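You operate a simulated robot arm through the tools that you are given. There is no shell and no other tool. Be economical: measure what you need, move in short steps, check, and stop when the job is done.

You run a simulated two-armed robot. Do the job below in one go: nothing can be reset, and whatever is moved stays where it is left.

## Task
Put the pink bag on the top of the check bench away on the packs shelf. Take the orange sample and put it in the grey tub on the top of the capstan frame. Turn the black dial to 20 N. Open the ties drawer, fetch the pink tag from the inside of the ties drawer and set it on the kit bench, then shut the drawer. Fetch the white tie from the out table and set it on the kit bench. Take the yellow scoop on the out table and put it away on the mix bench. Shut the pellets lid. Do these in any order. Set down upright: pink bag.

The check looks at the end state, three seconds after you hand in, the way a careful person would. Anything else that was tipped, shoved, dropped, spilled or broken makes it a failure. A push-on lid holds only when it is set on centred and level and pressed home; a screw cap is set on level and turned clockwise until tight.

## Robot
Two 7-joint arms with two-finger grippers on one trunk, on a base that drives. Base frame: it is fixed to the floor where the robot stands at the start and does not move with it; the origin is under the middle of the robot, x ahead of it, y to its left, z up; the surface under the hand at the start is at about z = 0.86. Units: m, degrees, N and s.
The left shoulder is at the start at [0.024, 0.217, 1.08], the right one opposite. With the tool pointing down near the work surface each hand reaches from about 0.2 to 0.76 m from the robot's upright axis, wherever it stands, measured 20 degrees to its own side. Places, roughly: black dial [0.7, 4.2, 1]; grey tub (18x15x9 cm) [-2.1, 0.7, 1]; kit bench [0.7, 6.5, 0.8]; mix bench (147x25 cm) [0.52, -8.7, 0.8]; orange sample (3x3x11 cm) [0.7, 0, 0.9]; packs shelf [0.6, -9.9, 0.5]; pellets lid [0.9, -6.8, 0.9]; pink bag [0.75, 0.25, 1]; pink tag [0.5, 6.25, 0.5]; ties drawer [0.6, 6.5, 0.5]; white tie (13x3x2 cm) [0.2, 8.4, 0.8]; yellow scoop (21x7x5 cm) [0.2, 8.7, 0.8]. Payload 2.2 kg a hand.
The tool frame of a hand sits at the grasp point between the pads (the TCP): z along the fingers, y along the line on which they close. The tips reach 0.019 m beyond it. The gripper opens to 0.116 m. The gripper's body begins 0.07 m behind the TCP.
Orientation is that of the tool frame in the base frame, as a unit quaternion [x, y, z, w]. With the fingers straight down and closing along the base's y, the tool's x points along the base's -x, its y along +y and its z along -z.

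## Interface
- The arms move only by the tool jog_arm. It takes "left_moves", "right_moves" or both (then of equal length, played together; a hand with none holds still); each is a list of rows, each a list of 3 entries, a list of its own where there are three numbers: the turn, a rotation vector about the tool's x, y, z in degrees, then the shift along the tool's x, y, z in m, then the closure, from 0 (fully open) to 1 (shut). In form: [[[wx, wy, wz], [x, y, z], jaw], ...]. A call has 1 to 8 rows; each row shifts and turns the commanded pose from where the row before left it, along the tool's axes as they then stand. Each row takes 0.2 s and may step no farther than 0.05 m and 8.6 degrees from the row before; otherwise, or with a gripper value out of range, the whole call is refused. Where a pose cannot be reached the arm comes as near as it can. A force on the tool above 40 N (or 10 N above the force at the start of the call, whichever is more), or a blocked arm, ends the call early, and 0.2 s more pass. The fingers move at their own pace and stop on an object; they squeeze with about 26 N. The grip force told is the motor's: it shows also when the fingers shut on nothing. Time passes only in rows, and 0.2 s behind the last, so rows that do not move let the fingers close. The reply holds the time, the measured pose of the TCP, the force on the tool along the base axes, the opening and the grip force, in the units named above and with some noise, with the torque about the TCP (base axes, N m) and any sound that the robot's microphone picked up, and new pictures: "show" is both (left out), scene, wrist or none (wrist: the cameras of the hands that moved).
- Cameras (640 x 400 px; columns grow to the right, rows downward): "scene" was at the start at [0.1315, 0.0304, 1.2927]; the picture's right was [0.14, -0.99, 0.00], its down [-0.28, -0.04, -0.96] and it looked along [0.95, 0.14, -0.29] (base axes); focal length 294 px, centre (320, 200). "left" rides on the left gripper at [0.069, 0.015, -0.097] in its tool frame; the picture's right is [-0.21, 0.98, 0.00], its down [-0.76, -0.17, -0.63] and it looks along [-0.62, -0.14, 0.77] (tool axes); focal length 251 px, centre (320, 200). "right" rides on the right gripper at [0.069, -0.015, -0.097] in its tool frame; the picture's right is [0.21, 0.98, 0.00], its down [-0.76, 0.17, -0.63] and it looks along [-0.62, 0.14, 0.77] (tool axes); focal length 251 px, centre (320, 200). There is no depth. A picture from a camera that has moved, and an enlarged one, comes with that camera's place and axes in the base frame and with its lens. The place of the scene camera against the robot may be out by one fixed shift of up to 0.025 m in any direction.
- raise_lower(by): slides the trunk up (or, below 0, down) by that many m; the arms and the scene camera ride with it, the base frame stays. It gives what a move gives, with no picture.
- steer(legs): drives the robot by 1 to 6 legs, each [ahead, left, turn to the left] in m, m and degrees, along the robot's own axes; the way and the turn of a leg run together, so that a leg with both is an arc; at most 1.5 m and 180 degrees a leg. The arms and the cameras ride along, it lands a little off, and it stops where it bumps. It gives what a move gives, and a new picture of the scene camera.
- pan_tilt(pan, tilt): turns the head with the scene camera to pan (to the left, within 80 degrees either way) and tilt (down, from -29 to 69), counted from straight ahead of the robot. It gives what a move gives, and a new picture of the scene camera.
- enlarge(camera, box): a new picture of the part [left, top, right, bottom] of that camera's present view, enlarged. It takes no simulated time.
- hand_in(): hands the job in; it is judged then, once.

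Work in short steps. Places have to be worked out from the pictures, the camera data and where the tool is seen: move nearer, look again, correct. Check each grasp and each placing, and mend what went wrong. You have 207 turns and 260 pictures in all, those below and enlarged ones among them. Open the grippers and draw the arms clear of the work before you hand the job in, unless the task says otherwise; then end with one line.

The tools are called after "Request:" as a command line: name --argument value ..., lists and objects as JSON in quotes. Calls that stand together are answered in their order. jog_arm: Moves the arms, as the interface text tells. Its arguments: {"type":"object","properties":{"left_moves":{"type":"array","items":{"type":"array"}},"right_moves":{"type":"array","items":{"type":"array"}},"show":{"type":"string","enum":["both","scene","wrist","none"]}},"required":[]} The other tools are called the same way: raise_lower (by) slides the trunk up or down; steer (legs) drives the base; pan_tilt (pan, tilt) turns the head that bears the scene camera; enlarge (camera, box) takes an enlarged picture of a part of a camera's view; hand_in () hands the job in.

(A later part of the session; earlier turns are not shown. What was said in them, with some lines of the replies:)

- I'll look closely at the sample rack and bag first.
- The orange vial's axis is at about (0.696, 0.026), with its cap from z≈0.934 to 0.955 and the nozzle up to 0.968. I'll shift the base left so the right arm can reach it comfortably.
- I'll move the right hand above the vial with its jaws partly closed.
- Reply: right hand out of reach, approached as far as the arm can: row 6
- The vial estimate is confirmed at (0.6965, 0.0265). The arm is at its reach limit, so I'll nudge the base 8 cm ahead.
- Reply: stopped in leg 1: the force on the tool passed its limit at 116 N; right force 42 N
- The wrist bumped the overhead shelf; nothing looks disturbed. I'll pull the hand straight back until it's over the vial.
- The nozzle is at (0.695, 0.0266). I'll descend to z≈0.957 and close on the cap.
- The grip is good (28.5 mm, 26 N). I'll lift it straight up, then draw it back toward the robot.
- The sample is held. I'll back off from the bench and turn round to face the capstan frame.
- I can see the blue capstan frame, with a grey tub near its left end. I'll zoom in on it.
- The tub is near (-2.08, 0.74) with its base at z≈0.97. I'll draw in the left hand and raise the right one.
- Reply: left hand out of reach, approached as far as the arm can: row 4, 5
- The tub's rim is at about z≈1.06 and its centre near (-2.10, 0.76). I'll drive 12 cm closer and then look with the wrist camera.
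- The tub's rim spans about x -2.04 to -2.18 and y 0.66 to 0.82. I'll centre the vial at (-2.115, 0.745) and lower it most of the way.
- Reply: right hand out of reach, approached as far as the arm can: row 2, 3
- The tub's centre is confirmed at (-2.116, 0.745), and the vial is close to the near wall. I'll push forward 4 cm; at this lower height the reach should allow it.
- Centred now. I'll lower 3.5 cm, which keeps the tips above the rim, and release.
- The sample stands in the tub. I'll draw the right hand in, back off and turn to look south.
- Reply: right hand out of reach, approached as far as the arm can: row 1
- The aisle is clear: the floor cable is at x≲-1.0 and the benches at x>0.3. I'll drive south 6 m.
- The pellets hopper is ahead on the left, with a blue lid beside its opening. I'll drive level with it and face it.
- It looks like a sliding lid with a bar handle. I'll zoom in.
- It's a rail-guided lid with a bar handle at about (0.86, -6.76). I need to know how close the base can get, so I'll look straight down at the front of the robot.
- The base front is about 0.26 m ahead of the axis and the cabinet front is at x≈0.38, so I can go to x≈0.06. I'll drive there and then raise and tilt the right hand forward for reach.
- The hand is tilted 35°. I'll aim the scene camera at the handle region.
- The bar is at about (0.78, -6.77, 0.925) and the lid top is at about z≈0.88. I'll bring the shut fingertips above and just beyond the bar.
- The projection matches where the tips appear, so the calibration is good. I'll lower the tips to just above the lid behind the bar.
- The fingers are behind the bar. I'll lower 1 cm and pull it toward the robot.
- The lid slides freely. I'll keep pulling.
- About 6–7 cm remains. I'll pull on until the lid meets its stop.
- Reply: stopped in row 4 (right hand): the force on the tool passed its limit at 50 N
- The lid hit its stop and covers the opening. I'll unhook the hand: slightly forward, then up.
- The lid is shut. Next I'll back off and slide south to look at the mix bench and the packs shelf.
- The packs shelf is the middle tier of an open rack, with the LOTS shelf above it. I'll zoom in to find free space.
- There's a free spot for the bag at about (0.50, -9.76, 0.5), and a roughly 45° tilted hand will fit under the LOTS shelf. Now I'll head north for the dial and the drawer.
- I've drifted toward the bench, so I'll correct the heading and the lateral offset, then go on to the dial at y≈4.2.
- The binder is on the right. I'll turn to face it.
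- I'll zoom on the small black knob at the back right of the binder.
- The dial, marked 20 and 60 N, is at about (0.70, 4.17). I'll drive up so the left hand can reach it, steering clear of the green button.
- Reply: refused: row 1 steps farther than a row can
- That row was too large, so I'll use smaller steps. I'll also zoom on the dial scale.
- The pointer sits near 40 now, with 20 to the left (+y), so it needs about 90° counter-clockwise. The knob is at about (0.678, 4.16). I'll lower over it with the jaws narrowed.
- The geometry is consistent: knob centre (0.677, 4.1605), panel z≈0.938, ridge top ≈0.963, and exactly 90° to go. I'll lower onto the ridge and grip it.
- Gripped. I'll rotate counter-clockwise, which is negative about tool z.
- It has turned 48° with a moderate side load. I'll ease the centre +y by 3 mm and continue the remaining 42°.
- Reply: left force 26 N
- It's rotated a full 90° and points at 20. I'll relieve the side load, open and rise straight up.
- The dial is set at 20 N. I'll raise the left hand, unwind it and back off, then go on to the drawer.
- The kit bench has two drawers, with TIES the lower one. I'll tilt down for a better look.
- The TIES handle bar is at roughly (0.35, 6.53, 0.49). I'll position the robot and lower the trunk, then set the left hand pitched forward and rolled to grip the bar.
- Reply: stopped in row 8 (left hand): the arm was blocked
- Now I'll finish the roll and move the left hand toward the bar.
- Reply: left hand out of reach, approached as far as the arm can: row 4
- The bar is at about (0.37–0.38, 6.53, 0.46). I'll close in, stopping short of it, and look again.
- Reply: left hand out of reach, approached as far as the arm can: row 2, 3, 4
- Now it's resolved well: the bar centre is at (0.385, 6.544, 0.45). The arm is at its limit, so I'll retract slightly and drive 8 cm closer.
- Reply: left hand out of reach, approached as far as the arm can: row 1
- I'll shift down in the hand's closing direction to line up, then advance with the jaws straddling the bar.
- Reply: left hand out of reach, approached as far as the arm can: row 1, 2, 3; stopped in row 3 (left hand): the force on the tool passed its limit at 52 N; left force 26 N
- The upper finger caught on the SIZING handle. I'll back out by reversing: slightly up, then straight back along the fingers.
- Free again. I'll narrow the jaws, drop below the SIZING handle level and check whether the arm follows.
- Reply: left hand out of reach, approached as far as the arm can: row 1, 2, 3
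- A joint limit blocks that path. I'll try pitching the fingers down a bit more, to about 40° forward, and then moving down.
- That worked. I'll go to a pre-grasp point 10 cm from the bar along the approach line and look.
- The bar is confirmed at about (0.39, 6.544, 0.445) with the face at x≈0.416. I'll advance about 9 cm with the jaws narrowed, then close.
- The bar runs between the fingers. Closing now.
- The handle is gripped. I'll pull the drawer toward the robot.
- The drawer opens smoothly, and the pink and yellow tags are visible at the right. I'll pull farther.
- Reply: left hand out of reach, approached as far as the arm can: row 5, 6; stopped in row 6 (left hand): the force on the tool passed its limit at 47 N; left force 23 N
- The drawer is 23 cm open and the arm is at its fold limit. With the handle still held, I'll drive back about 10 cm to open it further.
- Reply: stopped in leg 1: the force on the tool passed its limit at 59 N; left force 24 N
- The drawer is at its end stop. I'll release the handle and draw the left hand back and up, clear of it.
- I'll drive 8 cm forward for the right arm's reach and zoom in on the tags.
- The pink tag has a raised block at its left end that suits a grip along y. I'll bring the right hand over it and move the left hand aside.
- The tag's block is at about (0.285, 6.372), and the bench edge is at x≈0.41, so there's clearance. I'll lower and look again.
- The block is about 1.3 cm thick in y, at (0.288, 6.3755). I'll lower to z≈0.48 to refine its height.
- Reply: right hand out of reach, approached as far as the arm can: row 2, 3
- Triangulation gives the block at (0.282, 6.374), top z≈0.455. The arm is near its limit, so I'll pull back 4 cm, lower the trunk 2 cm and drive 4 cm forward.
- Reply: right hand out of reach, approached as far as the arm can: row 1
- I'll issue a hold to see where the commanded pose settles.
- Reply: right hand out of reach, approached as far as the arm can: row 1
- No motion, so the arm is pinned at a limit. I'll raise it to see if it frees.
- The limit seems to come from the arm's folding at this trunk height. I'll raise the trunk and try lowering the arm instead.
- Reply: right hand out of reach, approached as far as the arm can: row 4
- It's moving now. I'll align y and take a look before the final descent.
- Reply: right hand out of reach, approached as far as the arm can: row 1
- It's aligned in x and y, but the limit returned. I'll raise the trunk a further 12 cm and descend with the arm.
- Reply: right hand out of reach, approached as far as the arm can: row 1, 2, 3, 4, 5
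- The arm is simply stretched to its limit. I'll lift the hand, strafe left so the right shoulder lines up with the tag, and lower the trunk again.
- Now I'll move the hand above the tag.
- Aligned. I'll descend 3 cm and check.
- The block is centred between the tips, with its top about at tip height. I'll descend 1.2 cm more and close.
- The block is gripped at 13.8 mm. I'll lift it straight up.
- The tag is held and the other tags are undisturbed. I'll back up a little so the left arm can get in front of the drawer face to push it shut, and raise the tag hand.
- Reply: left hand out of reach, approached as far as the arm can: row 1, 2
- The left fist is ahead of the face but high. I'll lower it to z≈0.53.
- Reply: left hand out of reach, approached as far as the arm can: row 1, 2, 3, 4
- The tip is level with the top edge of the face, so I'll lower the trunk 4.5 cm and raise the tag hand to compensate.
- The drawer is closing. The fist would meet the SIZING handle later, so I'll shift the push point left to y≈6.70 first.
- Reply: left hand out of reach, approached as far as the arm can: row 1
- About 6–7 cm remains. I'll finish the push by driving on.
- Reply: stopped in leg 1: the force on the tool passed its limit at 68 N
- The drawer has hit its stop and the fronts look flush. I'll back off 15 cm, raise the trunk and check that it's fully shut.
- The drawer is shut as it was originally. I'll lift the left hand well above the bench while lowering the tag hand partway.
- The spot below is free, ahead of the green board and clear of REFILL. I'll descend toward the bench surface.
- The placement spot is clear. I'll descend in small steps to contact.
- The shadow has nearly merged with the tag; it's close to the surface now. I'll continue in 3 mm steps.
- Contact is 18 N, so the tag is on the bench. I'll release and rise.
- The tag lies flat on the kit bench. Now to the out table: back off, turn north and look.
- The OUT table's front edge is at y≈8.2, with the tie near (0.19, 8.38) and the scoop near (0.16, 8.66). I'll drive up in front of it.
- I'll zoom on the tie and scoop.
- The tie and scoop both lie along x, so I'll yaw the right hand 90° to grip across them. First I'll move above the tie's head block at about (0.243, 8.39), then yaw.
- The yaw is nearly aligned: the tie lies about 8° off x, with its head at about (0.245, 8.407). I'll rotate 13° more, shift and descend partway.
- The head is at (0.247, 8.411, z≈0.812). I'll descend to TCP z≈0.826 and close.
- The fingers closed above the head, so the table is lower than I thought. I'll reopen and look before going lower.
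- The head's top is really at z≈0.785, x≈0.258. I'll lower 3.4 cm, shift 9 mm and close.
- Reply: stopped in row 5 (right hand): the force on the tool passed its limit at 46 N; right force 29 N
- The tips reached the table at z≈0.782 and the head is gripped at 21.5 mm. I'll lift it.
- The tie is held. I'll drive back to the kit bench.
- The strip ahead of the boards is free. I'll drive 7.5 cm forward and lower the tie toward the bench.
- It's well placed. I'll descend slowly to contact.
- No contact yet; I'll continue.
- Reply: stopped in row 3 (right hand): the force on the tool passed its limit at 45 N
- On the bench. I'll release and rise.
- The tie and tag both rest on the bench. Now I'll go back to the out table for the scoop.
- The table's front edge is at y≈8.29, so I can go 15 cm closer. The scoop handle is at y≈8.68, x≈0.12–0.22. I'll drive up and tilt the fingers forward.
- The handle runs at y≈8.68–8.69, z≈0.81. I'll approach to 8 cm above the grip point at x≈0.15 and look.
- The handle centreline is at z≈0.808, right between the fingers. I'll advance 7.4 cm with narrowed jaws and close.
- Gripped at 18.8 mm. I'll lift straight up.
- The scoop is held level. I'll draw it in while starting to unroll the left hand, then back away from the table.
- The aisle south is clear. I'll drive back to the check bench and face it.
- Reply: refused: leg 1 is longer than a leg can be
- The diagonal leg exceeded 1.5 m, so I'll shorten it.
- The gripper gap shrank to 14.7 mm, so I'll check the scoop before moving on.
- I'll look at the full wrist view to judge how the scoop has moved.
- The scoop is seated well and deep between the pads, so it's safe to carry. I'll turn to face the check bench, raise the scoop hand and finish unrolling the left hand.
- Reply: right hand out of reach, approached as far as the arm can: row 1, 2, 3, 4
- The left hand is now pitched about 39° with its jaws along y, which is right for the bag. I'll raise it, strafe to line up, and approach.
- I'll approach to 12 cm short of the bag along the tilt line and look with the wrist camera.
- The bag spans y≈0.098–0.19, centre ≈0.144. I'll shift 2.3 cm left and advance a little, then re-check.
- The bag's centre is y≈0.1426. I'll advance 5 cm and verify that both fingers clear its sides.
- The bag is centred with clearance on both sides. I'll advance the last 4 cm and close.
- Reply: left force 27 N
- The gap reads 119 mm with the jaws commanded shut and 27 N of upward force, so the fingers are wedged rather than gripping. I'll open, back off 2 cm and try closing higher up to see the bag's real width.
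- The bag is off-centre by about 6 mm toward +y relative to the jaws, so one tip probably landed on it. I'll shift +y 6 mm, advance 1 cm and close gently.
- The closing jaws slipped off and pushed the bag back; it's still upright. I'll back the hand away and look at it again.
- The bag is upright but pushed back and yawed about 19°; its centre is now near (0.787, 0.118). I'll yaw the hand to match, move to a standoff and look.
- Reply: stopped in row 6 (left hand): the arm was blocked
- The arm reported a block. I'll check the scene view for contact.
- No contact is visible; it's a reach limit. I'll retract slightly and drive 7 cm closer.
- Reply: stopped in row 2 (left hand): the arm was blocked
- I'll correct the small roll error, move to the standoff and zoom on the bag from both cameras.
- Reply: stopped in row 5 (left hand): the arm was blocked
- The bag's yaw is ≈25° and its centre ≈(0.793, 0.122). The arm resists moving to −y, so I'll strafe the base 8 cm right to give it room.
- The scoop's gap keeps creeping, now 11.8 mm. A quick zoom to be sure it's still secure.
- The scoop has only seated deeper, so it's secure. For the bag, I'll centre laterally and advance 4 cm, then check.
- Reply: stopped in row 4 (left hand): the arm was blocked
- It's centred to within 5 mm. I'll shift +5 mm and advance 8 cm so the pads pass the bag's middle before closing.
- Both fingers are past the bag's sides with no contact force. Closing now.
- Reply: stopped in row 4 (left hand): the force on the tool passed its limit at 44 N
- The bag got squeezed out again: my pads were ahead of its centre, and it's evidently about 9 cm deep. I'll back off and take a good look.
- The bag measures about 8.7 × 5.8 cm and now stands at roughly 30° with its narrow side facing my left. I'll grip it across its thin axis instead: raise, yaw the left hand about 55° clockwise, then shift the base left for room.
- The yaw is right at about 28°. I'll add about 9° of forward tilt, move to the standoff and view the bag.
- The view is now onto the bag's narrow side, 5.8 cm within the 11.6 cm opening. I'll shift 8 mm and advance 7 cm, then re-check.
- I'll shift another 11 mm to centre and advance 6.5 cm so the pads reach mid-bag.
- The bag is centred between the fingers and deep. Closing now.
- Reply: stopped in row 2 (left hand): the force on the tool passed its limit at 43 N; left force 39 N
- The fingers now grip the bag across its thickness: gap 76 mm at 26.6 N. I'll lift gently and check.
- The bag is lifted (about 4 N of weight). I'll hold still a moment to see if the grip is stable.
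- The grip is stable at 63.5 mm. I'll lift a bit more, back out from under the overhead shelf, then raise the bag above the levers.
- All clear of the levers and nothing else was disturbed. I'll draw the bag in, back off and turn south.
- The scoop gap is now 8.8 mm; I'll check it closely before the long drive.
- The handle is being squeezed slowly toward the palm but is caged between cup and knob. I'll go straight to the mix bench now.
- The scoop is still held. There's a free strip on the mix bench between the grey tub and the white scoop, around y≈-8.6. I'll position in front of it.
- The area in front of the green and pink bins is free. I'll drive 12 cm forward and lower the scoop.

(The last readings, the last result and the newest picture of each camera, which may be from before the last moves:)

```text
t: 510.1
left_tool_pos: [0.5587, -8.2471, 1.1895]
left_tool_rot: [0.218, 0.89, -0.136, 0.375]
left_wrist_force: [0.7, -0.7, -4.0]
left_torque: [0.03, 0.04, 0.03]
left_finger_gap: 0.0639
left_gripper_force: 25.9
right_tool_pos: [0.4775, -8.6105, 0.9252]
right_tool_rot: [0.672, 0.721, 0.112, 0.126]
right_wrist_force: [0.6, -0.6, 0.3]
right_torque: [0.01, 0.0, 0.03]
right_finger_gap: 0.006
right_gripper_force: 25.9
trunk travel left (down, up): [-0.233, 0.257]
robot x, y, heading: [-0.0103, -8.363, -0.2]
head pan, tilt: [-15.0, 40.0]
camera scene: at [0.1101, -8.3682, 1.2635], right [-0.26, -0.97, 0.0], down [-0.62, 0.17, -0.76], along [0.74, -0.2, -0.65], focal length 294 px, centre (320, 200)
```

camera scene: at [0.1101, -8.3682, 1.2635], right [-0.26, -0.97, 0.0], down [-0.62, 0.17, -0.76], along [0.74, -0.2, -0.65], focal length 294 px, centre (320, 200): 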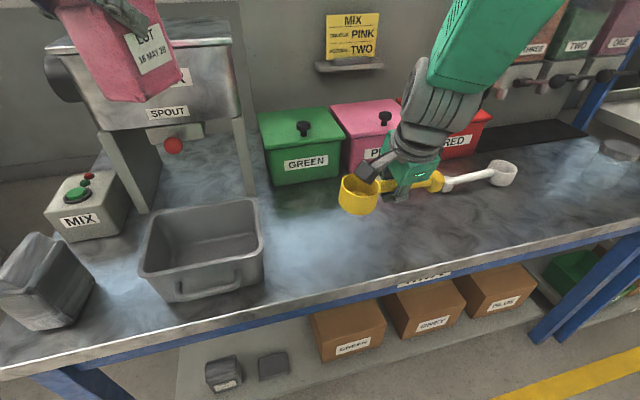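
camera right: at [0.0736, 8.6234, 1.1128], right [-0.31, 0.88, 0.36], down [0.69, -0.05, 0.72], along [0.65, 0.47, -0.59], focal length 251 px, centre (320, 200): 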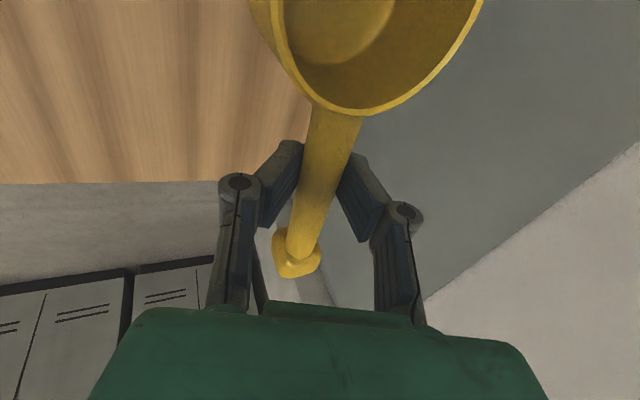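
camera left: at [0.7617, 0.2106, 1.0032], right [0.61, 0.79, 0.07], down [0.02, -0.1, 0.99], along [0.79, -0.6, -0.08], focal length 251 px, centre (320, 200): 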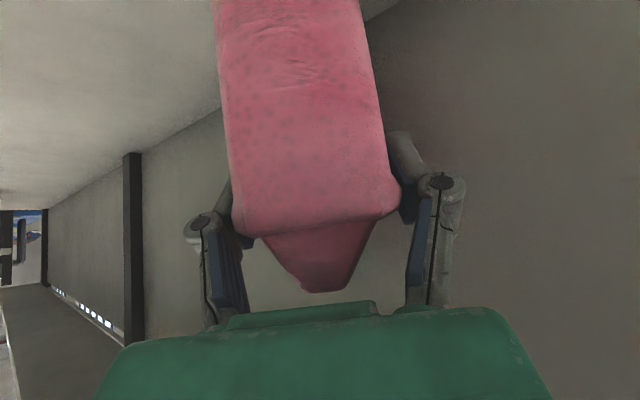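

It's well clear of the white scoop. I'll continue down gently.

Request:
jog_arm --right_moves '[[[0, 0, 0], [0.001, -0.0098, 0.0283], 1], [[0, 0, 0], [0.001, -0.0098, 0.0283], 1], [[0, 0, 0], [0.0003, -0.0033, 0.0094], 1], [[0, 0, 0], [0.0002, -0.0023, 0.0066], 1], [[0, 0, 0], [0, 0, 0], 1]]' --show "scene"

```text
t: 511.3
left_tool_pos: [0.5606, -8.2472, 1.1898]
left_tool_rot: [0.217, 0.891, -0.134, 0.375]
left_wrist_force: [0.0, 0.1, -4.2]
left_torque: [0.04, 0.03, -0.03]
left_finger_gap: 0.0637
left_gripper_force: 26.2
right_tool_pos: [0.4774, -8.6083, 0.8482]
right_tool_rot: [0.673, 0.721, 0.111, 0.126]
right_wrist_force: [0.4, -0.2, 0.0]
right_torque: [0.0, -0.03, 0.0]
right_finger_gap: 0.0058
right_gripper_force: 26.5
trunk travel left (down, up): [-0.233, 0.257]
robot x, y, heading: [-0.0094, -8.363, -0.1]
head pan, tilt: [-15.0, 40.0]
camera scene: at [0.1109, -8.3681, 1.2634], right [-0.26, -0.97, 0.0], down [-0.62, 0.17, -0.76], along [0.74, -0.2, -0.65], focal length 294 px, centre (320, 200)
```

scene: 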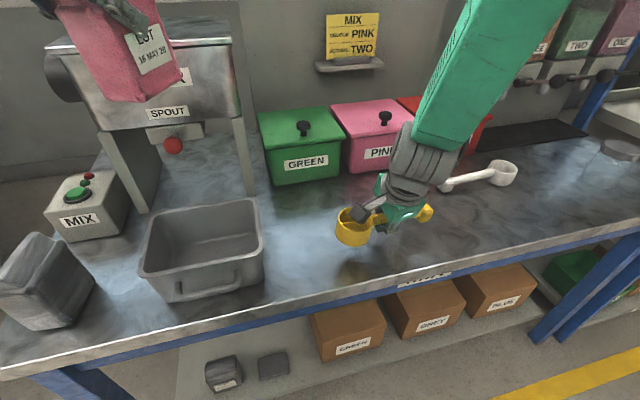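

Still above the surface; continuing in small steps until contact.

Request:
jog_arm --right_moves '[[[0, 0, 0], [0.0002, -0.0023, 0.0066], 1], [[0, 0, 0], [0.0002, -0.002, 0.0056], 1], [[0, 0, 0], [0.0002, -0.0016, 0.0047], 1], [[0, 0, 0], [0.0002, -0.0016, 0.0047], 1], [[0, 0, 0], [0.0002, -0.0016, 0.0047], 1], [[0, 0, 0], [0.0002, -0.0016, 0.0047], 1], [[0, 0, 0], [0, 0, 0], 1]]' --show "none"

```text
t: 512.9
left_tool_pos: [0.5563, -8.2456, 1.1912]
left_tool_rot: [0.218, 0.891, -0.135, 0.375]
left_wrist_force: [-0.4, 0.3, -4.5]
left_torque: [0.05, 0.07, 0.02]
left_finger_gap: 0.0639
left_gripper_force: 25.9
right_tool_pos: [0.4782, -8.6072, 0.8198]
right_tool_rot: [0.671, 0.721, 0.114, 0.131]
right_wrist_force: [-8.9, -0.4, 21.1]
right_torque: [0.23, 0.22, 0.08]
right_finger_gap: 0.006
right_gripper_force: 25.9
trunk travel left (down, up): [-0.233, 0.257]
robot x, y, heading: [-0.011, -8.3613, 0.1]
head pan, tilt: [-15.0, 40.0]
stopped in row 7 (right hand): the force on the tool passed its limit at 43 N (the readings are from after the stop); the commanded pose is now the measured one
```

Contact. I'll ease up 1 mm, open, and look.

Request:
jog_arm --right_moves '[[[0, 0, 0], [0, 0.0005, -0.001], 0.9], [[0, 0, 0], [0, 0, 0], 0.8], [[0, 0, 0], [0, 0, 0], 0.65], [[0, 0, 0], [0, 0, 0], 0.5]]' --show "wrist"

```text
t: 513.9
left_tool_pos: [0.5584, -8.2474, 1.1893]
left_tool_rot: [0.218, 0.891, -0.136, 0.375]
left_wrist_force: [-0.2, -0.1, -4.2]
left_torque: [0.07, 0.05, 0.01]
left_finger_gap: 0.0636
left_gripper_force: 26.2
right_tool_pos: [0.478, -8.6078, 0.8182]
right_tool_rot: [0.673, 0.72, 0.114, 0.128]
right_wrist_force: [2.0, -0.3, 2.5]
right_torque: [0.04, 0.02, -0.01]
right_finger_gap: 0.0657
right_gripper_force: 0.1
trunk travel left (down, up): [-0.233, 0.257]
robot x, y, heading: [-0.0121, -8.3618, -0.3]
head pan, tilt: [-15.0, 40.0]
camera right: at [0.4264, -8.5409, 0.9032], right [0.9, 0.28, 0.32], down [-0.01, -0.74, 0.68], along [0.43, -0.61, -0.66], focal length 251 px, centre (320, 200)
```

right: 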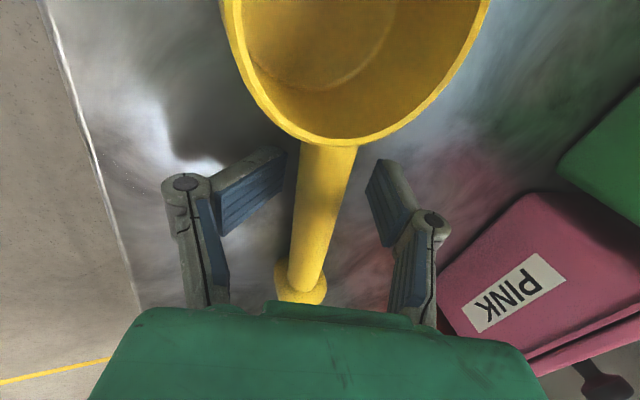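

It's released and resting on the bench. I'll withdraw the hand straight back and up.

Request:
jog_arm --right_moves '[[[0, 0, 0], [0, 0, -0.02], 0.5], [[0, 0, 0], [0, 0, -0.04], 0.5], [[0, 0, 0], [0, 0, -0.045], 0.5], [[0, 0, 0], [0, 0, -0.045], 0.5], [[0, 0, 0], [0, 0, -0.045], 0.5], [[0, 0, 0], [0, 0, -0.045], 0.3], [[0, 0, 0], [0, 0, -0.03], 0]]' --show "scene"

```text
t: 515.5
left_tool_pos: [0.5587, -8.247, 1.1903]
left_tool_rot: [0.218, 0.891, -0.135, 0.375]
left_wrist_force: [-0.3, -0.4, -4.8]
left_torque: [0.05, 0.04, 0.02]
left_finger_gap: 0.0641
left_gripper_force: 26.4
right_tool_pos: [0.4353, -8.6245, 1.0413]
right_tool_rot: [0.673, 0.72, 0.116, 0.127]
right_wrist_force: [-0.2, -0.1, 1.0]
right_torque: [-0.01, 0.01, 0.0]
right_finger_gap: 0.1161
right_gripper_force: 0.1
right hand out of reach, approached as far as the arm can: row 6, 7
trunk travel left (down, up): [-0.233, 0.257]
robot x, y, heading: [-0.0096, -8.3565, -0.2]
head pan, tilt: [-15.0, 40.0]
camera scene: at [0.1112, -8.3651, 1.2649], right [-0.23, -0.97, 0.0], down [-0.62, 0.14, -0.77], along [0.75, -0.18, -0.63], focal length 294 px, centre (320, 200)
```

scene: 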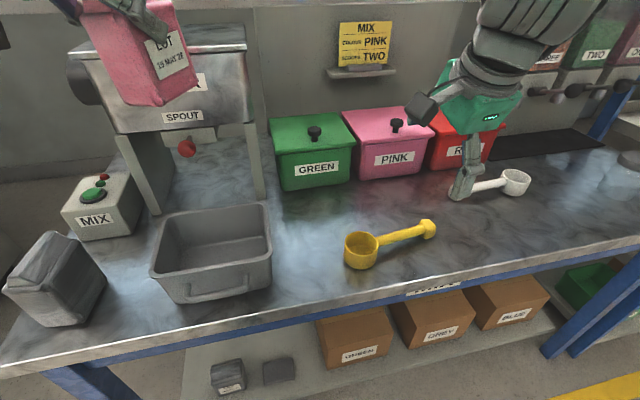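

The scoop is on the mix bench, upright. Next, the bag: I'll back away, strafe to the packs rack, and lower the trunk.

Request:
steer --legs '[[-0.45, 0, 0], [0, -1.48, 0]]'

Request:
raise_lower --by -0.225

Request:
pan_tilt --pan 0 --tilt 25

```text
t: 525.1
left_tool_pos: [0.114, -9.7192, 1.1899]
left_tool_rot: [0.216, 0.89, -0.136, 0.377]
left_wrist_force: [0.4, 0.0, -3.8]
left_torque: [0.03, 0.08, -0.01]
left_finger_gap: 0.0639
left_gripper_force: 25.3
right_tool_pos: [-0.0115, -10.0973, 1.0399]
right_tool_rot: [0.672, 0.72, 0.116, 0.127]
right_wrist_force: [0.3, 0.5, -0.2]
right_torque: [-0.04, 0.01, 0.0]
right_finger_gap: 0.1161
right_gripper_force: 0.0
trunk travel left (down, up): [-0.233, 0.257]
robot x, y, heading: [-0.457, -9.8387, -0.2]
head pan, tilt: [-15.0, 40.0]
camera scene: at [-0.3339, -9.8376, 1.2643], right [-0.22, -0.97, 0.0], down [-0.62, 0.14, -0.77], along [0.75, -0.17, -0.64], focal length 294 px, centre (320, 200)
```

scene: 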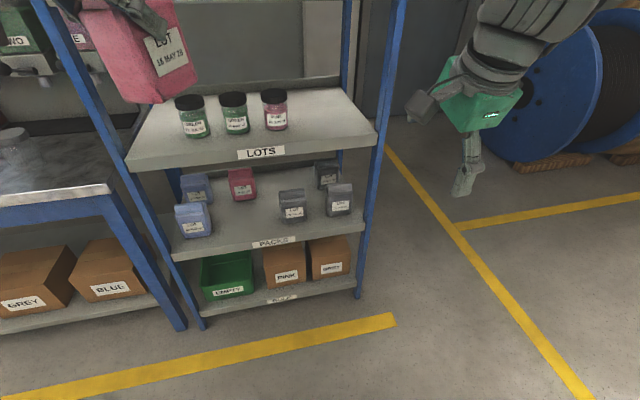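

```text
t: 527.5
left_tool_pos: [0.1106, -9.7217, 0.967]
left_tool_rot: [0.215, 0.891, -0.134, 0.377]
left_wrist_force: [-0.1, 0.3, -4.1]
left_torque: [0.04, 0.08, -0.01]
left_finger_gap: 0.0636
left_gripper_force: 26.1
right_tool_pos: [-0.0118, -10.1005, 0.8153]
right_tool_rot: [0.672, 0.72, 0.118, 0.127]
right_wrist_force: [-1.3, 0.3, -0.1]
right_torque: [0.0, 0.0, 0.02]
right_finger_gap: 0.1162
right_gripper_force: 0.0
trunk travel left (down, up): [-0.008, 0.482]
robot x, y, heading: [-0.4552, -9.837, 0.3]
head pan, tilt: [-15.0, 40.0]
```

```text
t: 528.3
left_tool_pos: [0.1105, -9.7223, 0.9668]
left_tool_rot: [0.217, 0.891, -0.135, 0.377]
left_wrist_force: [-0.4, 0.4, -3.3]
left_torque: [0.02, 0.04, -0.01]
left_finger_gap: 0.0638
left_gripper_force: 26.4
right_tool_pos: [-0.0111, -10.1009, 0.8162]
right_tool_rot: [0.672, 0.721, 0.117, 0.127]
right_wrist_force: [0.8, 0.0, 0.4]
right_torque: [0.01, 0.0, 0.0]
right_finger_gap: 0.116
right_gripper_force: 0.0
trunk travel left (down, up): [-0.008, 0.482]
robot x, y, heading: [-0.4547, -9.8406, 0.2]
head pan, tilt: [0.0, 25.0]
camera scene: at [-0.3258, -9.8219, 1.0617], right [0.0, -1.0, 0.0], down [-0.43, 0.0, -0.9], along [0.9, 0.0, -0.43], focal length 294 px, centre (320, 200)
```

scene: 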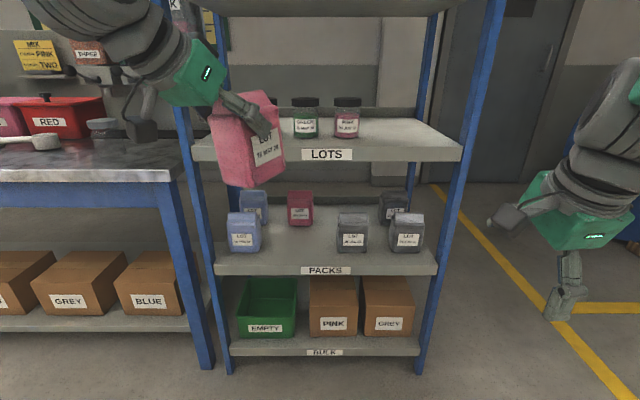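

I can see the free slot between the blue and grey bags, centred at about (0.47, -9.776), shelf z≈0.50. I'll zoom on the held bag to judge its lean.

Request:
enlarge --camera "scene" --box '[180, 80, 340, 200]'

```text
3.33 times, centred on (260, 140) of scene
camera zoom: at [-0.3258, -9.8219, 1.0617], right [0.0, -1.0, 0.0], down [-0.43, 0.0, -0.9], along [0.9, 0.0, -0.43], focal length 982 px, centre (520, 400)
```

zoom: 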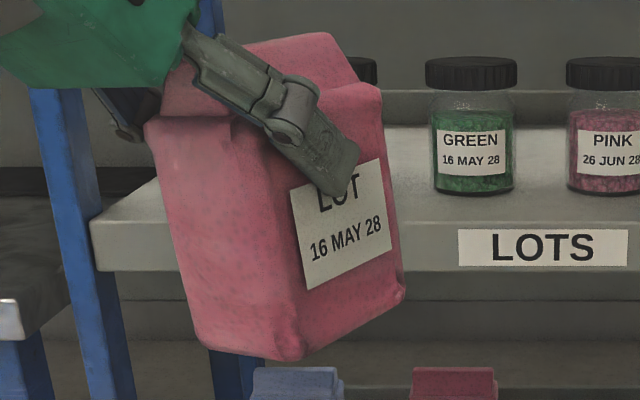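

The bag leans about 7°, so I'll rotate to level it and lower the hand in front of the rack.

Request:
jog_arm --left_moves '[[[-4.4, 3.4, 4.3], [0, 0, 0], 1], [[0, 0, 0], [0.0329, 0.0035, 0.0307], 1], [[0, 0, 0], [0.0329, 0.0035, 0.0307], 1], [[0, 0, 0], [0.0329, 0.0035, 0.0307], 1], [[0, 0, 0], [0.0329, 0.0035, 0.0307], 1], [[0, 0, 0], [0.0329, 0.0035, 0.0307], 1], [[0, 0, 0], [0.0329, 0.0035, 0.0307], 1], [[0, 0, 0], [0, 0, 0], 1]]' --show "scene"

```text
t: 530.1
left_tool_pos: [0.1109, -9.6892, 0.6967]
left_tool_rot: [0.238, 0.897, -0.08, 0.363]
left_wrist_force: [0.4, 0.2, -3.6]
left_torque: [0.02, 0.03, -0.02]
left_finger_gap: 0.0636
left_gripper_force: 26.0
right_tool_pos: [-0.013, -10.1004, 0.8169]
right_tool_rot: [0.672, 0.72, 0.118, 0.128]
right_wrist_force: [-0.2, 0.5, -0.2]
right_torque: [0.0, 0.01, -0.02]
right_finger_gap: 0.1158
right_gripper_force: 0.1
trunk travel left (down, up): [-0.008, 0.482]
robot x, y, heading: [-0.4552, -9.8369, 0.3]
head pan, tilt: [0.0, 25.0]
camera scene: at [-0.3257, -9.8219, 1.0618], right [0.0, -1.0, 0.0], down [-0.43, 0.0, -0.9], along [0.9, 0.0, -0.43], focal length 294 px, centre (320, 200)
```

scene: 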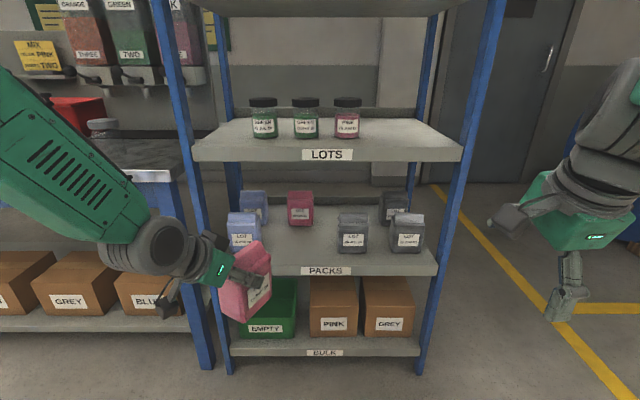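

Good. I'll drive in 25 cm while shifting 9 cm right, stopping short of the blue and grey bags, and check.

Request:
steer --legs '[[0.25, -0.087, 0]]'

Request:
jog_arm --left_moves '[[[0, 0, 0], [0, 0, 0], 1], [[0, 0, 0], [0, 0, 0], 1], [[0, 0, 0], [0, 0, 0], 1], [[0, 0, 0], [0, 0, 0], 1]]' --show "none"

Request:
enlarge --camera "scene" --box '[180, 140, 480, 327]'

```text
t: 532.0
left_tool_pos: [0.3645, -9.7741, 0.6949]
left_tool_rot: [0.24, 0.897, -0.082, 0.363]
left_wrist_force: [-0.8, 0.1, -4.0]
left_torque: [-0.02, 0.06, -0.05]
left_finger_gap: 0.0634
left_gripper_force: 26.7
right_tool_pos: [0.2405, -10.1836, 0.8187]
right_tool_rot: [0.672, 0.72, 0.117, 0.129]
right_wrist_force: [-0.3, -0.1, -0.1]
right_torque: [-0.03, 0.03, 0.03]
right_finger_gap: 0.1159
right_gripper_force: 0.1
trunk travel left (down, up): [-0.008, 0.482]
robot x, y, heading: [-0.2057, -9.9236, 0.1]
head pan, tilt: [0.0, 25.0]
camera scene: at [-0.0722, -9.9046, 1.0616], right [0.0, -1.0, 0.0], down [-0.43, 0.0, -0.9], along [0.9, 0.0, -0.43], focal length 294 px, centre (320, 200)
```

scene: 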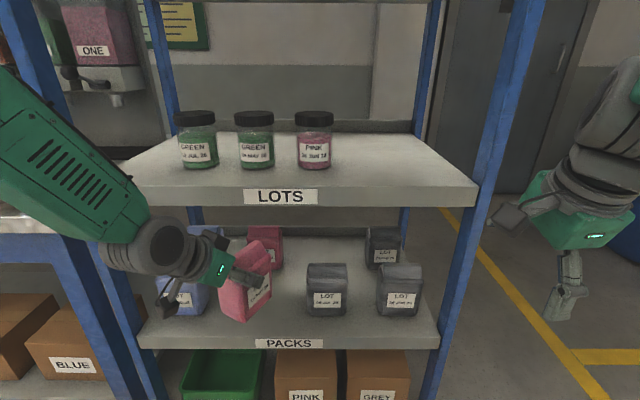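

```text
t: 533.0
left_tool_pos: [0.3622, -9.7777, 0.6966]
left_tool_rot: [0.241, 0.896, -0.08, 0.363]
left_wrist_force: [0.6, 0.1, -3.8]
left_torque: [0.03, 0.1, -0.01]
left_finger_gap: 0.0636
left_gripper_force: 25.7
right_tool_pos: [0.2374, -10.1861, 0.8175]
right_tool_rot: [0.671, 0.72, 0.12, 0.128]
right_wrist_force: [0.5, -0.1, -0.3]
right_torque: [0.02, -0.03, -0.01]
right_finger_gap: 0.1159
right_gripper_force: 0.1
trunk travel left (down, up): [-0.008, 0.482]
robot x, y, heading: [-0.203, -9.9298, -0.2]
head pan, tilt: [0.0, 25.0]
```

```text
2.13 times, centred on (330, 234) of scene
camera zoom: at [-0.0729, -9.9087, 1.0617], right [0.0, -1.0, 0.0], down [-0.43, 0.0, -0.9], along [0.9, 0.0, -0.43], focal length 628 px, centre (299, 128)
```

zoom: 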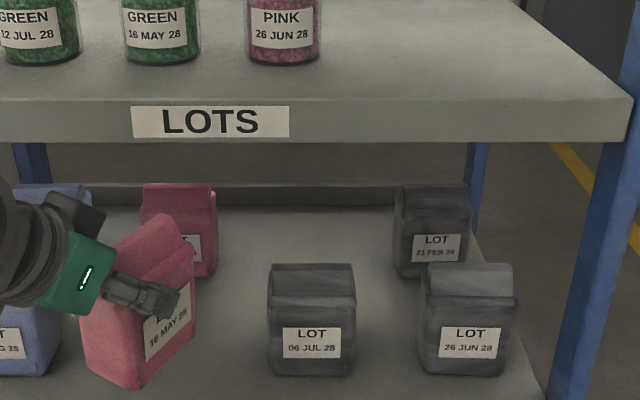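

The slot is lined up. I'll lower 7 cm so the hand passes beneath the LOTS shelf, then drive in 9 cm.

Request:
jog_arm --left_moves '[[[0, 0, 0], [0.0241, -0.0011, 0.0253], 1], [[0, 0, 0], [0.0241, -0.0011, 0.0253], 1], [[0, 0, 0], [0, 0, 0], 1]]' --show "none"

Request:
steer --legs '[[0.095, 0, 0]]'

```text
t: 533.8
left_tool_pos: [0.3606, -9.7776, 0.6303]
left_tool_rot: [0.24, 0.896, -0.08, 0.364]
left_wrist_force: [0.6, -0.6, -4.1]
left_torque: [0.06, 0.06, 0.04]
left_finger_gap: 0.0639
left_gripper_force: 25.8
right_tool_pos: [0.2366, -10.1866, 0.8167]
right_tool_rot: [0.671, 0.72, 0.12, 0.128]
right_wrist_force: [-1.0, 0.1, 0.3]
right_torque: [0.02, 0.02, -0.01]
right_finger_gap: 0.1161
right_gripper_force: 0.0
trunk travel left (down, up): [-0.008, 0.482]
robot x, y, heading: [-0.2016, -9.9241, -0.2]
head pan, tilt: [0.0, 25.0]
```

```text
t: 534.9
left_tool_pos: [0.4565, -9.7779, 0.631]
left_tool_rot: [0.241, 0.896, -0.081, 0.363]
left_wrist_force: [-0.7, 0.0, -3.7]
left_torque: [0.01, 0.04, -0.02]
left_finger_gap: 0.0637
left_gripper_force: 25.8
right_tool_pos: [0.331, -10.1867, 0.8174]
right_tool_rot: [0.672, 0.72, 0.119, 0.128]
right_wrist_force: [-7.7, 5.0, -2.0]
right_torque: [-0.04, -0.1, 0.2]
right_finger_gap: 0.1133
right_gripper_force: 0.1
trunk travel left (down, up): [-0.008, 0.482]
robot x, y, heading: [-0.1088, -9.9237, -0.4]
head pan, tilt: [0.0, 25.0]
camera scene: at [0.0214, -9.9081, 1.0618], right [0.0, -1.0, 0.0], down [-0.43, 0.0, -0.91], along [0.91, -0.01, -0.43], focal length 294 px, centre (320, 200)
```

scene: 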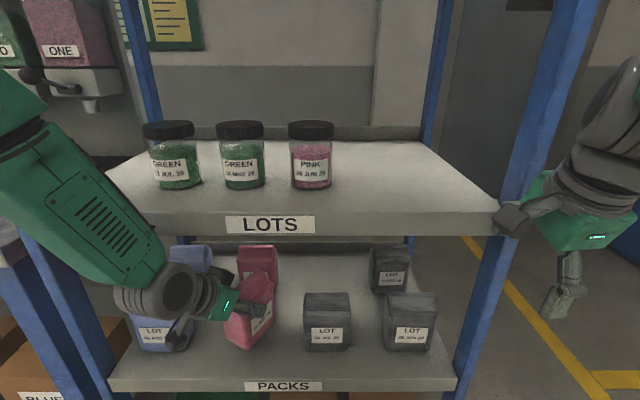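

The right hand lightly touched the rack post, so I'll draw it back while lowering the bag toward the shelf.

Request:
jog_arm --right_moves '[[[0, 0, 0], [0.0, -0.0376, -0.013], 0], [[0, 0, 0], [0.0, -0.0376, -0.013], 0], [[0, 0, 0], [0, 0, 0], 0], [[0, 0, 0], [0, 0, 0], 0], [[0, 0, 0], [0, 0, 0], 0], [[0, 0, 0], [0, 0, 0], 0]]' --left_moves '[[[0, 0, 0], [0, 0, 0], 1], [[0, 0, 0], [0.0069, -0.0003, 0.0072], 1], [[0, 0, 0], [0.0069, -0.0003, 0.0072], 1], [[0, 0, 0], [0.0034, 0, 0.0036], 1], [[0, 0, 0], [0.0034, 0, 0.0036], 1], [[0, 0, 0], [0, 0, 0], 1]]' --show "none"

```text
t: 535.4
left_tool_pos: [0.4529, -9.7749, 0.6292]
left_tool_rot: [0.239, 0.896, -0.08, 0.366]
left_wrist_force: [0.2, 0.7, -5.2]
left_torque: [0.01, 0.06, 0.01]
left_finger_gap: 0.0638
left_gripper_force: 26.3
right_tool_pos: [0.3179, -10.1884, 0.8013]
right_tool_rot: [0.66, 0.729, 0.129, 0.124]
right_wrist_force: [-9.7, 15.1, 9.0]
right_torque: [-0.3, -1.04, 0.99]
right_finger_gap: 0.1166
right_gripper_force: 0.5
right hand out of reach, approached as far as the arm can: row 1, 2
trunk travel left (down, up): [-0.008, 0.482]
robot x, y, heading: [-0.1091, -9.9253, -0.2]
head pan, tilt: [0.0, 25.0]
stopped in row 2 (right hand): the force on the tool passed its limit at 67 N (the readings are from after the stop); the commanded pose is now the measured one
```

The right hand presses the post when pulled back, so I'll move it sideways away (−y) instead.

Request:
jog_arm --right_moves '[[[0, 0, 0], [-0.02, -0.002, 0], 0], [[0, 0, 0], [-0.03, -0.003, 0], 0], [[0, 0, 0], [-0.03, -0.003, 0], 0], [[0, 0, 0], [0, 0, 0], 0]]' --show "scene"

```text
t: 535.7
left_tool_pos: [0.4496, -9.7793, 0.6309]
left_tool_rot: [0.241, 0.895, -0.078, 0.366]
left_wrist_force: [0.6, 0.8, -3.5]
left_torque: [0.02, 0.07, 0.0]
left_finger_gap: 0.0638
left_gripper_force: 26.3
right_tool_pos: [0.3159, -10.1913, 0.8012]
right_tool_rot: [0.651, 0.737, 0.136, 0.116]
right_wrist_force: [-2.4, 22.0, 4.2]
right_torque: [-0.6, -0.4, 1.47]
right_finger_gap: 0.1162
right_gripper_force: 0.2
trunk travel left (down, up): [-0.008, 0.482]
robot x, y, heading: [-0.1059, -9.9287, -0.2]
head pan, tilt: [0.0, 25.0]
stopped in row 1 (right hand): the force on the tool passed its limit at 60 N (the readings are from after the stop); the commanded pose is now the measured one
camera scene: at [0.022, -9.9044, 1.0619], right [0.0, -1.0, 0.0], down [-0.43, 0.0, -0.91], along [0.91, 0.0, -0.43], focal length 294 px, centre (320, 200)
```

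scene: 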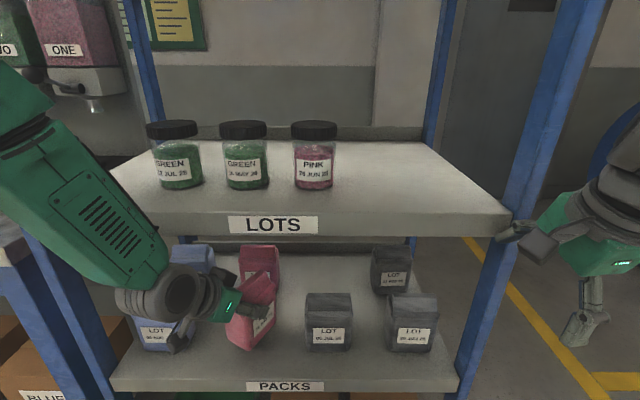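

The right hand is only in static contact with the fixed post, so I'll leave it still and lower the bag with the left arm now.

Request:
jog_arm --left_moves '[[[0, 0, 0], [0.0069, -0.0003, 0.0072], 1], [[0, 0, 0], [0.0069, -0.0003, 0.0072], 1], [[0, 0, 0], [0.0034, 0, 0.0036], 1], [[0, 0, 0], [0, 0, 0], 1]]' --show "none"

```text
t: 536.7
left_tool_pos: [0.4509, -9.7785, 0.6055]
left_tool_rot: [0.241, 0.895, -0.079, 0.368]
left_wrist_force: [-0.2, 0.2, -4.4]
left_torque: [-0.03, 0.09, -0.04]
left_finger_gap: 0.0634
left_gripper_force: 26.1
right_tool_pos: [0.3155, -10.1904, 0.8018]
right_tool_rot: [0.654, 0.735, 0.134, 0.117]
right_wrist_force: [0.0, 30.6, 2.1]
right_torque: [-0.82, -0.19, 2.15]
right_finger_gap: 0.1159
right_gripper_force: 0.0
trunk travel left (down, up): [-0.008, 0.482]
robot x, y, heading: [-0.1084, -9.9245, -0.1]
head pan, tilt: [0.0, 25.0]
```

Still hanging free; continuing down.

Request:
jog_arm --left_moves '[[[0, 0, 0], [0.0034, 0, 0.0036], 1], [[0, 0, 0], [0.0034, 0, 0.0036], 1], [[0, 0, 0], [0.0034, 0, 0.0036], 1], [[0, 0, 0], [0, 0, 0], 1]]' --show "scene"

```text
t: 537.7
left_tool_pos: [0.4517, -9.7783, 0.5913]
left_tool_rot: [0.241, 0.895, -0.078, 0.367]
left_wrist_force: [0.1, 0.2, -3.5]
left_torque: [0.03, 0.07, -0.03]
left_finger_gap: 0.0638
left_gripper_force: 26.0
right_tool_pos: [0.3152, -10.1895, 0.8016]
right_tool_rot: [0.654, 0.736, 0.134, 0.117]
right_wrist_force: [0.5, 31.5, 2.7]
right_torque: [-0.84, -0.24, 2.28]
right_finger_gap: 0.1161
right_gripper_force: 0.1
trunk travel left (down, up): [-0.008, 0.482]
robot x, y, heading: [-0.1059, -9.9239, -0.1]
head pan, tilt: [0.0, 25.0]
camera scene: at [0.0227, -9.9007, 1.0617], right [0.0, -1.0, 0.01], down [-0.43, -0.01, -0.9], along [0.9, -0.01, -0.43], focal length 294 px, centre (320, 200)
```

scene: 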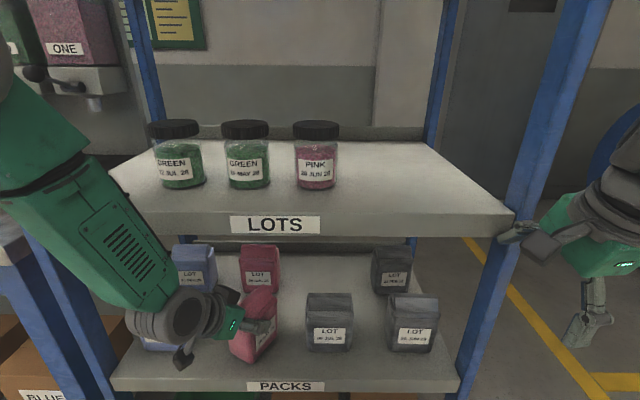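

Nearly down. Four more small steps.

Request:
jog_arm --left_moves '[[[0, 0, 0], [0.0034, 0, 0.0036], 1], [[0, 0, 0], [0.0034, 0, 0.0036], 1], [[0, 0, 0], [0.0034, 0, 0.0036], 1], [[0, 0, 0], [0, 0, 0], 1]]' --show "none"

```text
t: 538.4
left_tool_pos: [0.4552, -9.7814, 0.5884]
left_tool_rot: [0.241, 0.893, -0.074, 0.373]
left_wrist_force: [-1.0, -1.1, 5.5]
left_torque: [-0.16, 0.63, 0.02]
left_finger_gap: 0.0644
left_gripper_force: 26.0
right_tool_pos: [0.3141, -10.1912, 0.8024]
right_tool_rot: [0.649, 0.739, 0.139, 0.114]
right_wrist_force: [0.9, 29.3, 9.3]
right_torque: [-0.81, -0.7, 2.06]
right_finger_gap: 0.1164
right_gripper_force: 0.4
trunk travel left (down, up): [-0.008, 0.482]
robot x, y, heading: [-0.1058, -9.9214, 0.1]
head pan, tilt: [0.0, 25.0]
stopped in row 3 (left hand): the force on the tool passed its limit at 43 N (the readings are from after the stop); the commanded pose is now the measured one
```

Contact with the shelf. Releasing now.

Request:
jog_arm --left_moves '[[[0, 0, 0], [0, 0, 0], 0.4], [[0, 0, 0], [0, 0, 0], 0.25], [[0, 0, 0], [0, 0, 0], 0.1], [[0, 0, 0], [0, 0, 0], 0], [[0, 0, 0], [0, 0, 0], 0]]' --show "both"

```text
t: 539.6
left_tool_pos: [0.4539, -9.782, 0.5883]
left_tool_rot: [0.241, 0.893, -0.071, 0.374]
left_wrist_force: [1.3, -0.3, 0.2]
left_torque: [0.02, 0.02, 0.02]
left_finger_gap: 0.1159
left_gripper_force: 0.2
right_tool_pos: [0.3142, -10.192, 0.801]
right_tool_rot: [0.645, 0.742, 0.142, 0.111]
right_wrist_force: [5.0, 41.2, 11.2]
right_torque: [-1.06, -0.72, 2.97]
right_finger_gap: 0.1162
right_gripper_force: 0.2
trunk travel left (down, up): [-0.008, 0.482]
robot x, y, heading: [-0.1088, -9.9238, -0.0]
head pan, tilt: [0.0, 25.0]
stopped in row 5 (right hand): the force on the tool passed its limit at 42 N (the readings are from after the stop); the commanded pose is now the measured one
camera scene: at [0.0223, -9.8998, 1.062], right [0.0, -1.0, 0.01], down [-0.43, -0.01, -0.91], along [0.91, 0.0, -0.43], focal length 294 px, centre (320, 200)
camera left: at [0.3584, -9.7138, 0.6093], right [0.6, 0.77, 0.2], down [-0.02, -0.24, 0.97], along [0.8, -0.59, -0.12], focal length 251 px, centre (320, 200)
```

scene: 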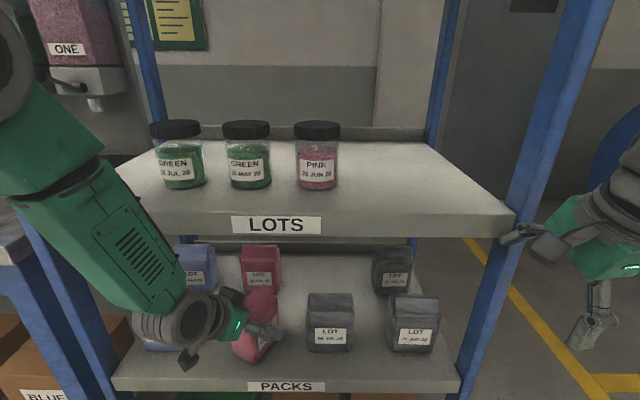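
left: 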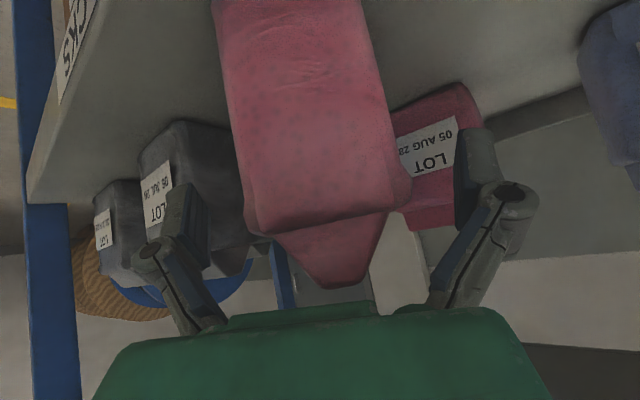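

The jaws are open and the bag stands on the shelf. I'll withdraw along the finger direction.

Request:
jog_arm --left_moves '[[[0, 0, 0], [0, 0, -0.02], 0], [[0, 0, 0], [0, 0, -0.025], 0], [[0, 0, 0], [0, 0, -0.025], 0], [[0, 0, 0], [0, 0, -0.025], 0], [[0, 0, 0], [0, 0, -0.02], 0], [[0, 0, 0], [0, 0, 0], 0]]' --show "both"

```text
t: 541.0
left_tool_pos: [0.3799, -9.7427, 0.6688]
left_tool_rot: [0.241, 0.893, -0.074, 0.372]
left_wrist_force: [0.2, 0.5, -0.1]
left_torque: [-0.04, -0.01, -0.02]
left_finger_gap: 0.116
left_gripper_force: 0.1
right_tool_pos: [0.3122, -10.1909, 0.8019]
right_tool_rot: [0.65, 0.738, 0.138, 0.116]
right_wrist_force: [-0.6, -0.4, -0.3]
right_torque: [-0.02, -0.01, -0.01]
right_finger_gap: 0.116
right_gripper_force: 0.0
trunk travel left (down, up): [-0.008, 0.482]
robot x, y, heading: [-0.104, -9.9231, -0.1]
head pan, tilt: [0.0, 25.0]
camera scene: at [0.0227, -9.8992, 1.0617], right [0.0, -1.0, 0.01], down [-0.43, -0.01, -0.9], along [0.9, 0.0, -0.43], focal length 294 px, centre (320, 200)
camera left: at [0.2843, -9.6732, 0.6895], right [0.6, 0.77, 0.2], down [-0.02, -0.23, 0.97], along [0.8, -0.59, -0.12], focal length 251 px, centre (320, 200)
```

scene: 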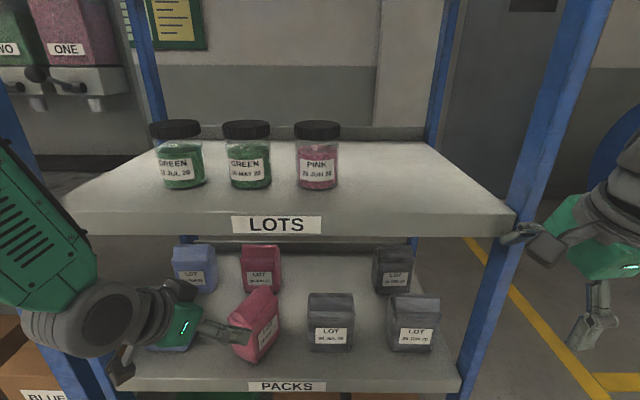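
left: 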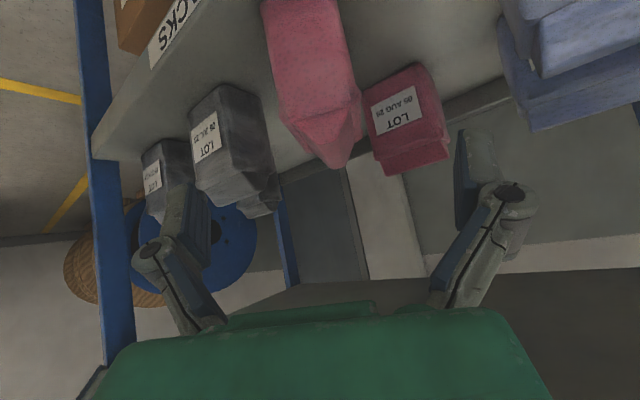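

The bag stands upright on the packs shelf. I'll back straight out.

Request:
steer --legs '[[-0.3, 0, 0]]'

```text
t: 543.0
left_tool_pos: [0.0779, -9.7507, 0.6717]
left_tool_rot: [0.239, 0.894, -0.067, 0.373]
left_wrist_force: [-0.6, 0.1, 0.4]
left_torque: [0.02, -0.02, 0.04]
left_finger_gap: 0.116
left_gripper_force: 0.1
right_tool_pos: [0.0132, -10.2005, 0.7973]
right_tool_rot: [0.648, 0.74, 0.142, 0.111]
right_wrist_force: [-0.3, 1.1, 0.2]
right_torque: [0.04, -0.04, 0.01]
right_finger_gap: 0.1159
right_gripper_force: 0.1
trunk travel left (down, up): [-0.008, 0.482]
robot x, y, heading: [-0.4045, -9.9245, 0.3]
head pan, tilt: [0.0, 25.0]
camera scene: at [-0.2785, -9.9129, 1.062], right [0.01, -1.0, 0.0], down [-0.42, 0.0, -0.91], along [0.91, 0.01, -0.42], focal length 294 px, centre (320, 200)
```

scene: 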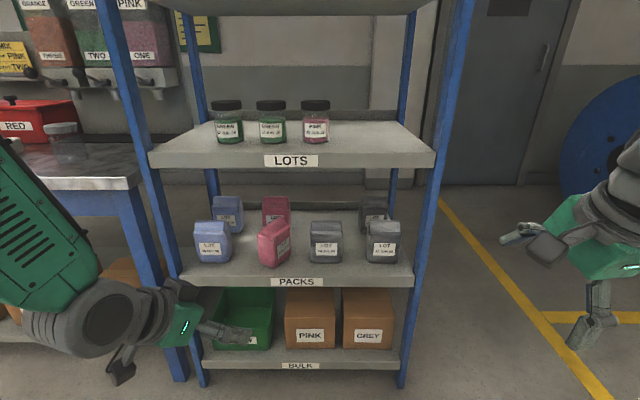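

Everything is clear. A final zoom to confirm the bag is upright.

Request:
enlarge --camera "scene" --box '[180, 180, 420, 300]'

```text
2.67 times, centred on (300, 240) of scene
camera zoom: at [-0.2785, -9.9129, 1.062], right [0.01, -1.0, 0.0], down [-0.42, 0.0, -0.91], along [0.91, 0.01, -0.42], focal length 785 px, centre (373, 93)
```

zoom: 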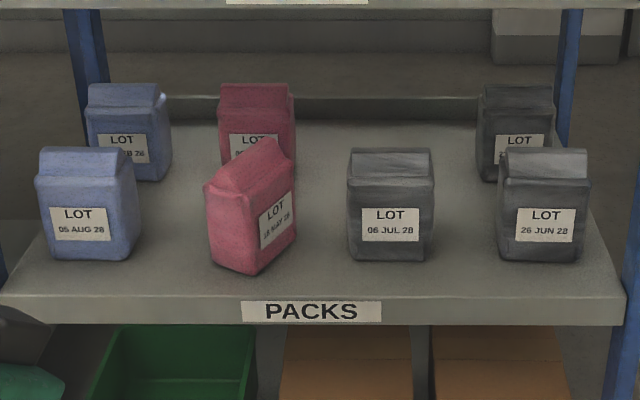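

The bag stands upright on the packs shelf, both grippers are open and the arms are clear. All the tasks are done, so I'm handing in.

Request:
hand_in

```text
The job is handed in.
```

I did all seven tasks and handed the job in; the hand-in reply gave no result. During the work the pink bag was shoved back on the check bench by two failed grasps, staying upright, and my arms bumped the check bench's overhead shelf, the SIZING handle and a packs-rack post; I saw no damage.
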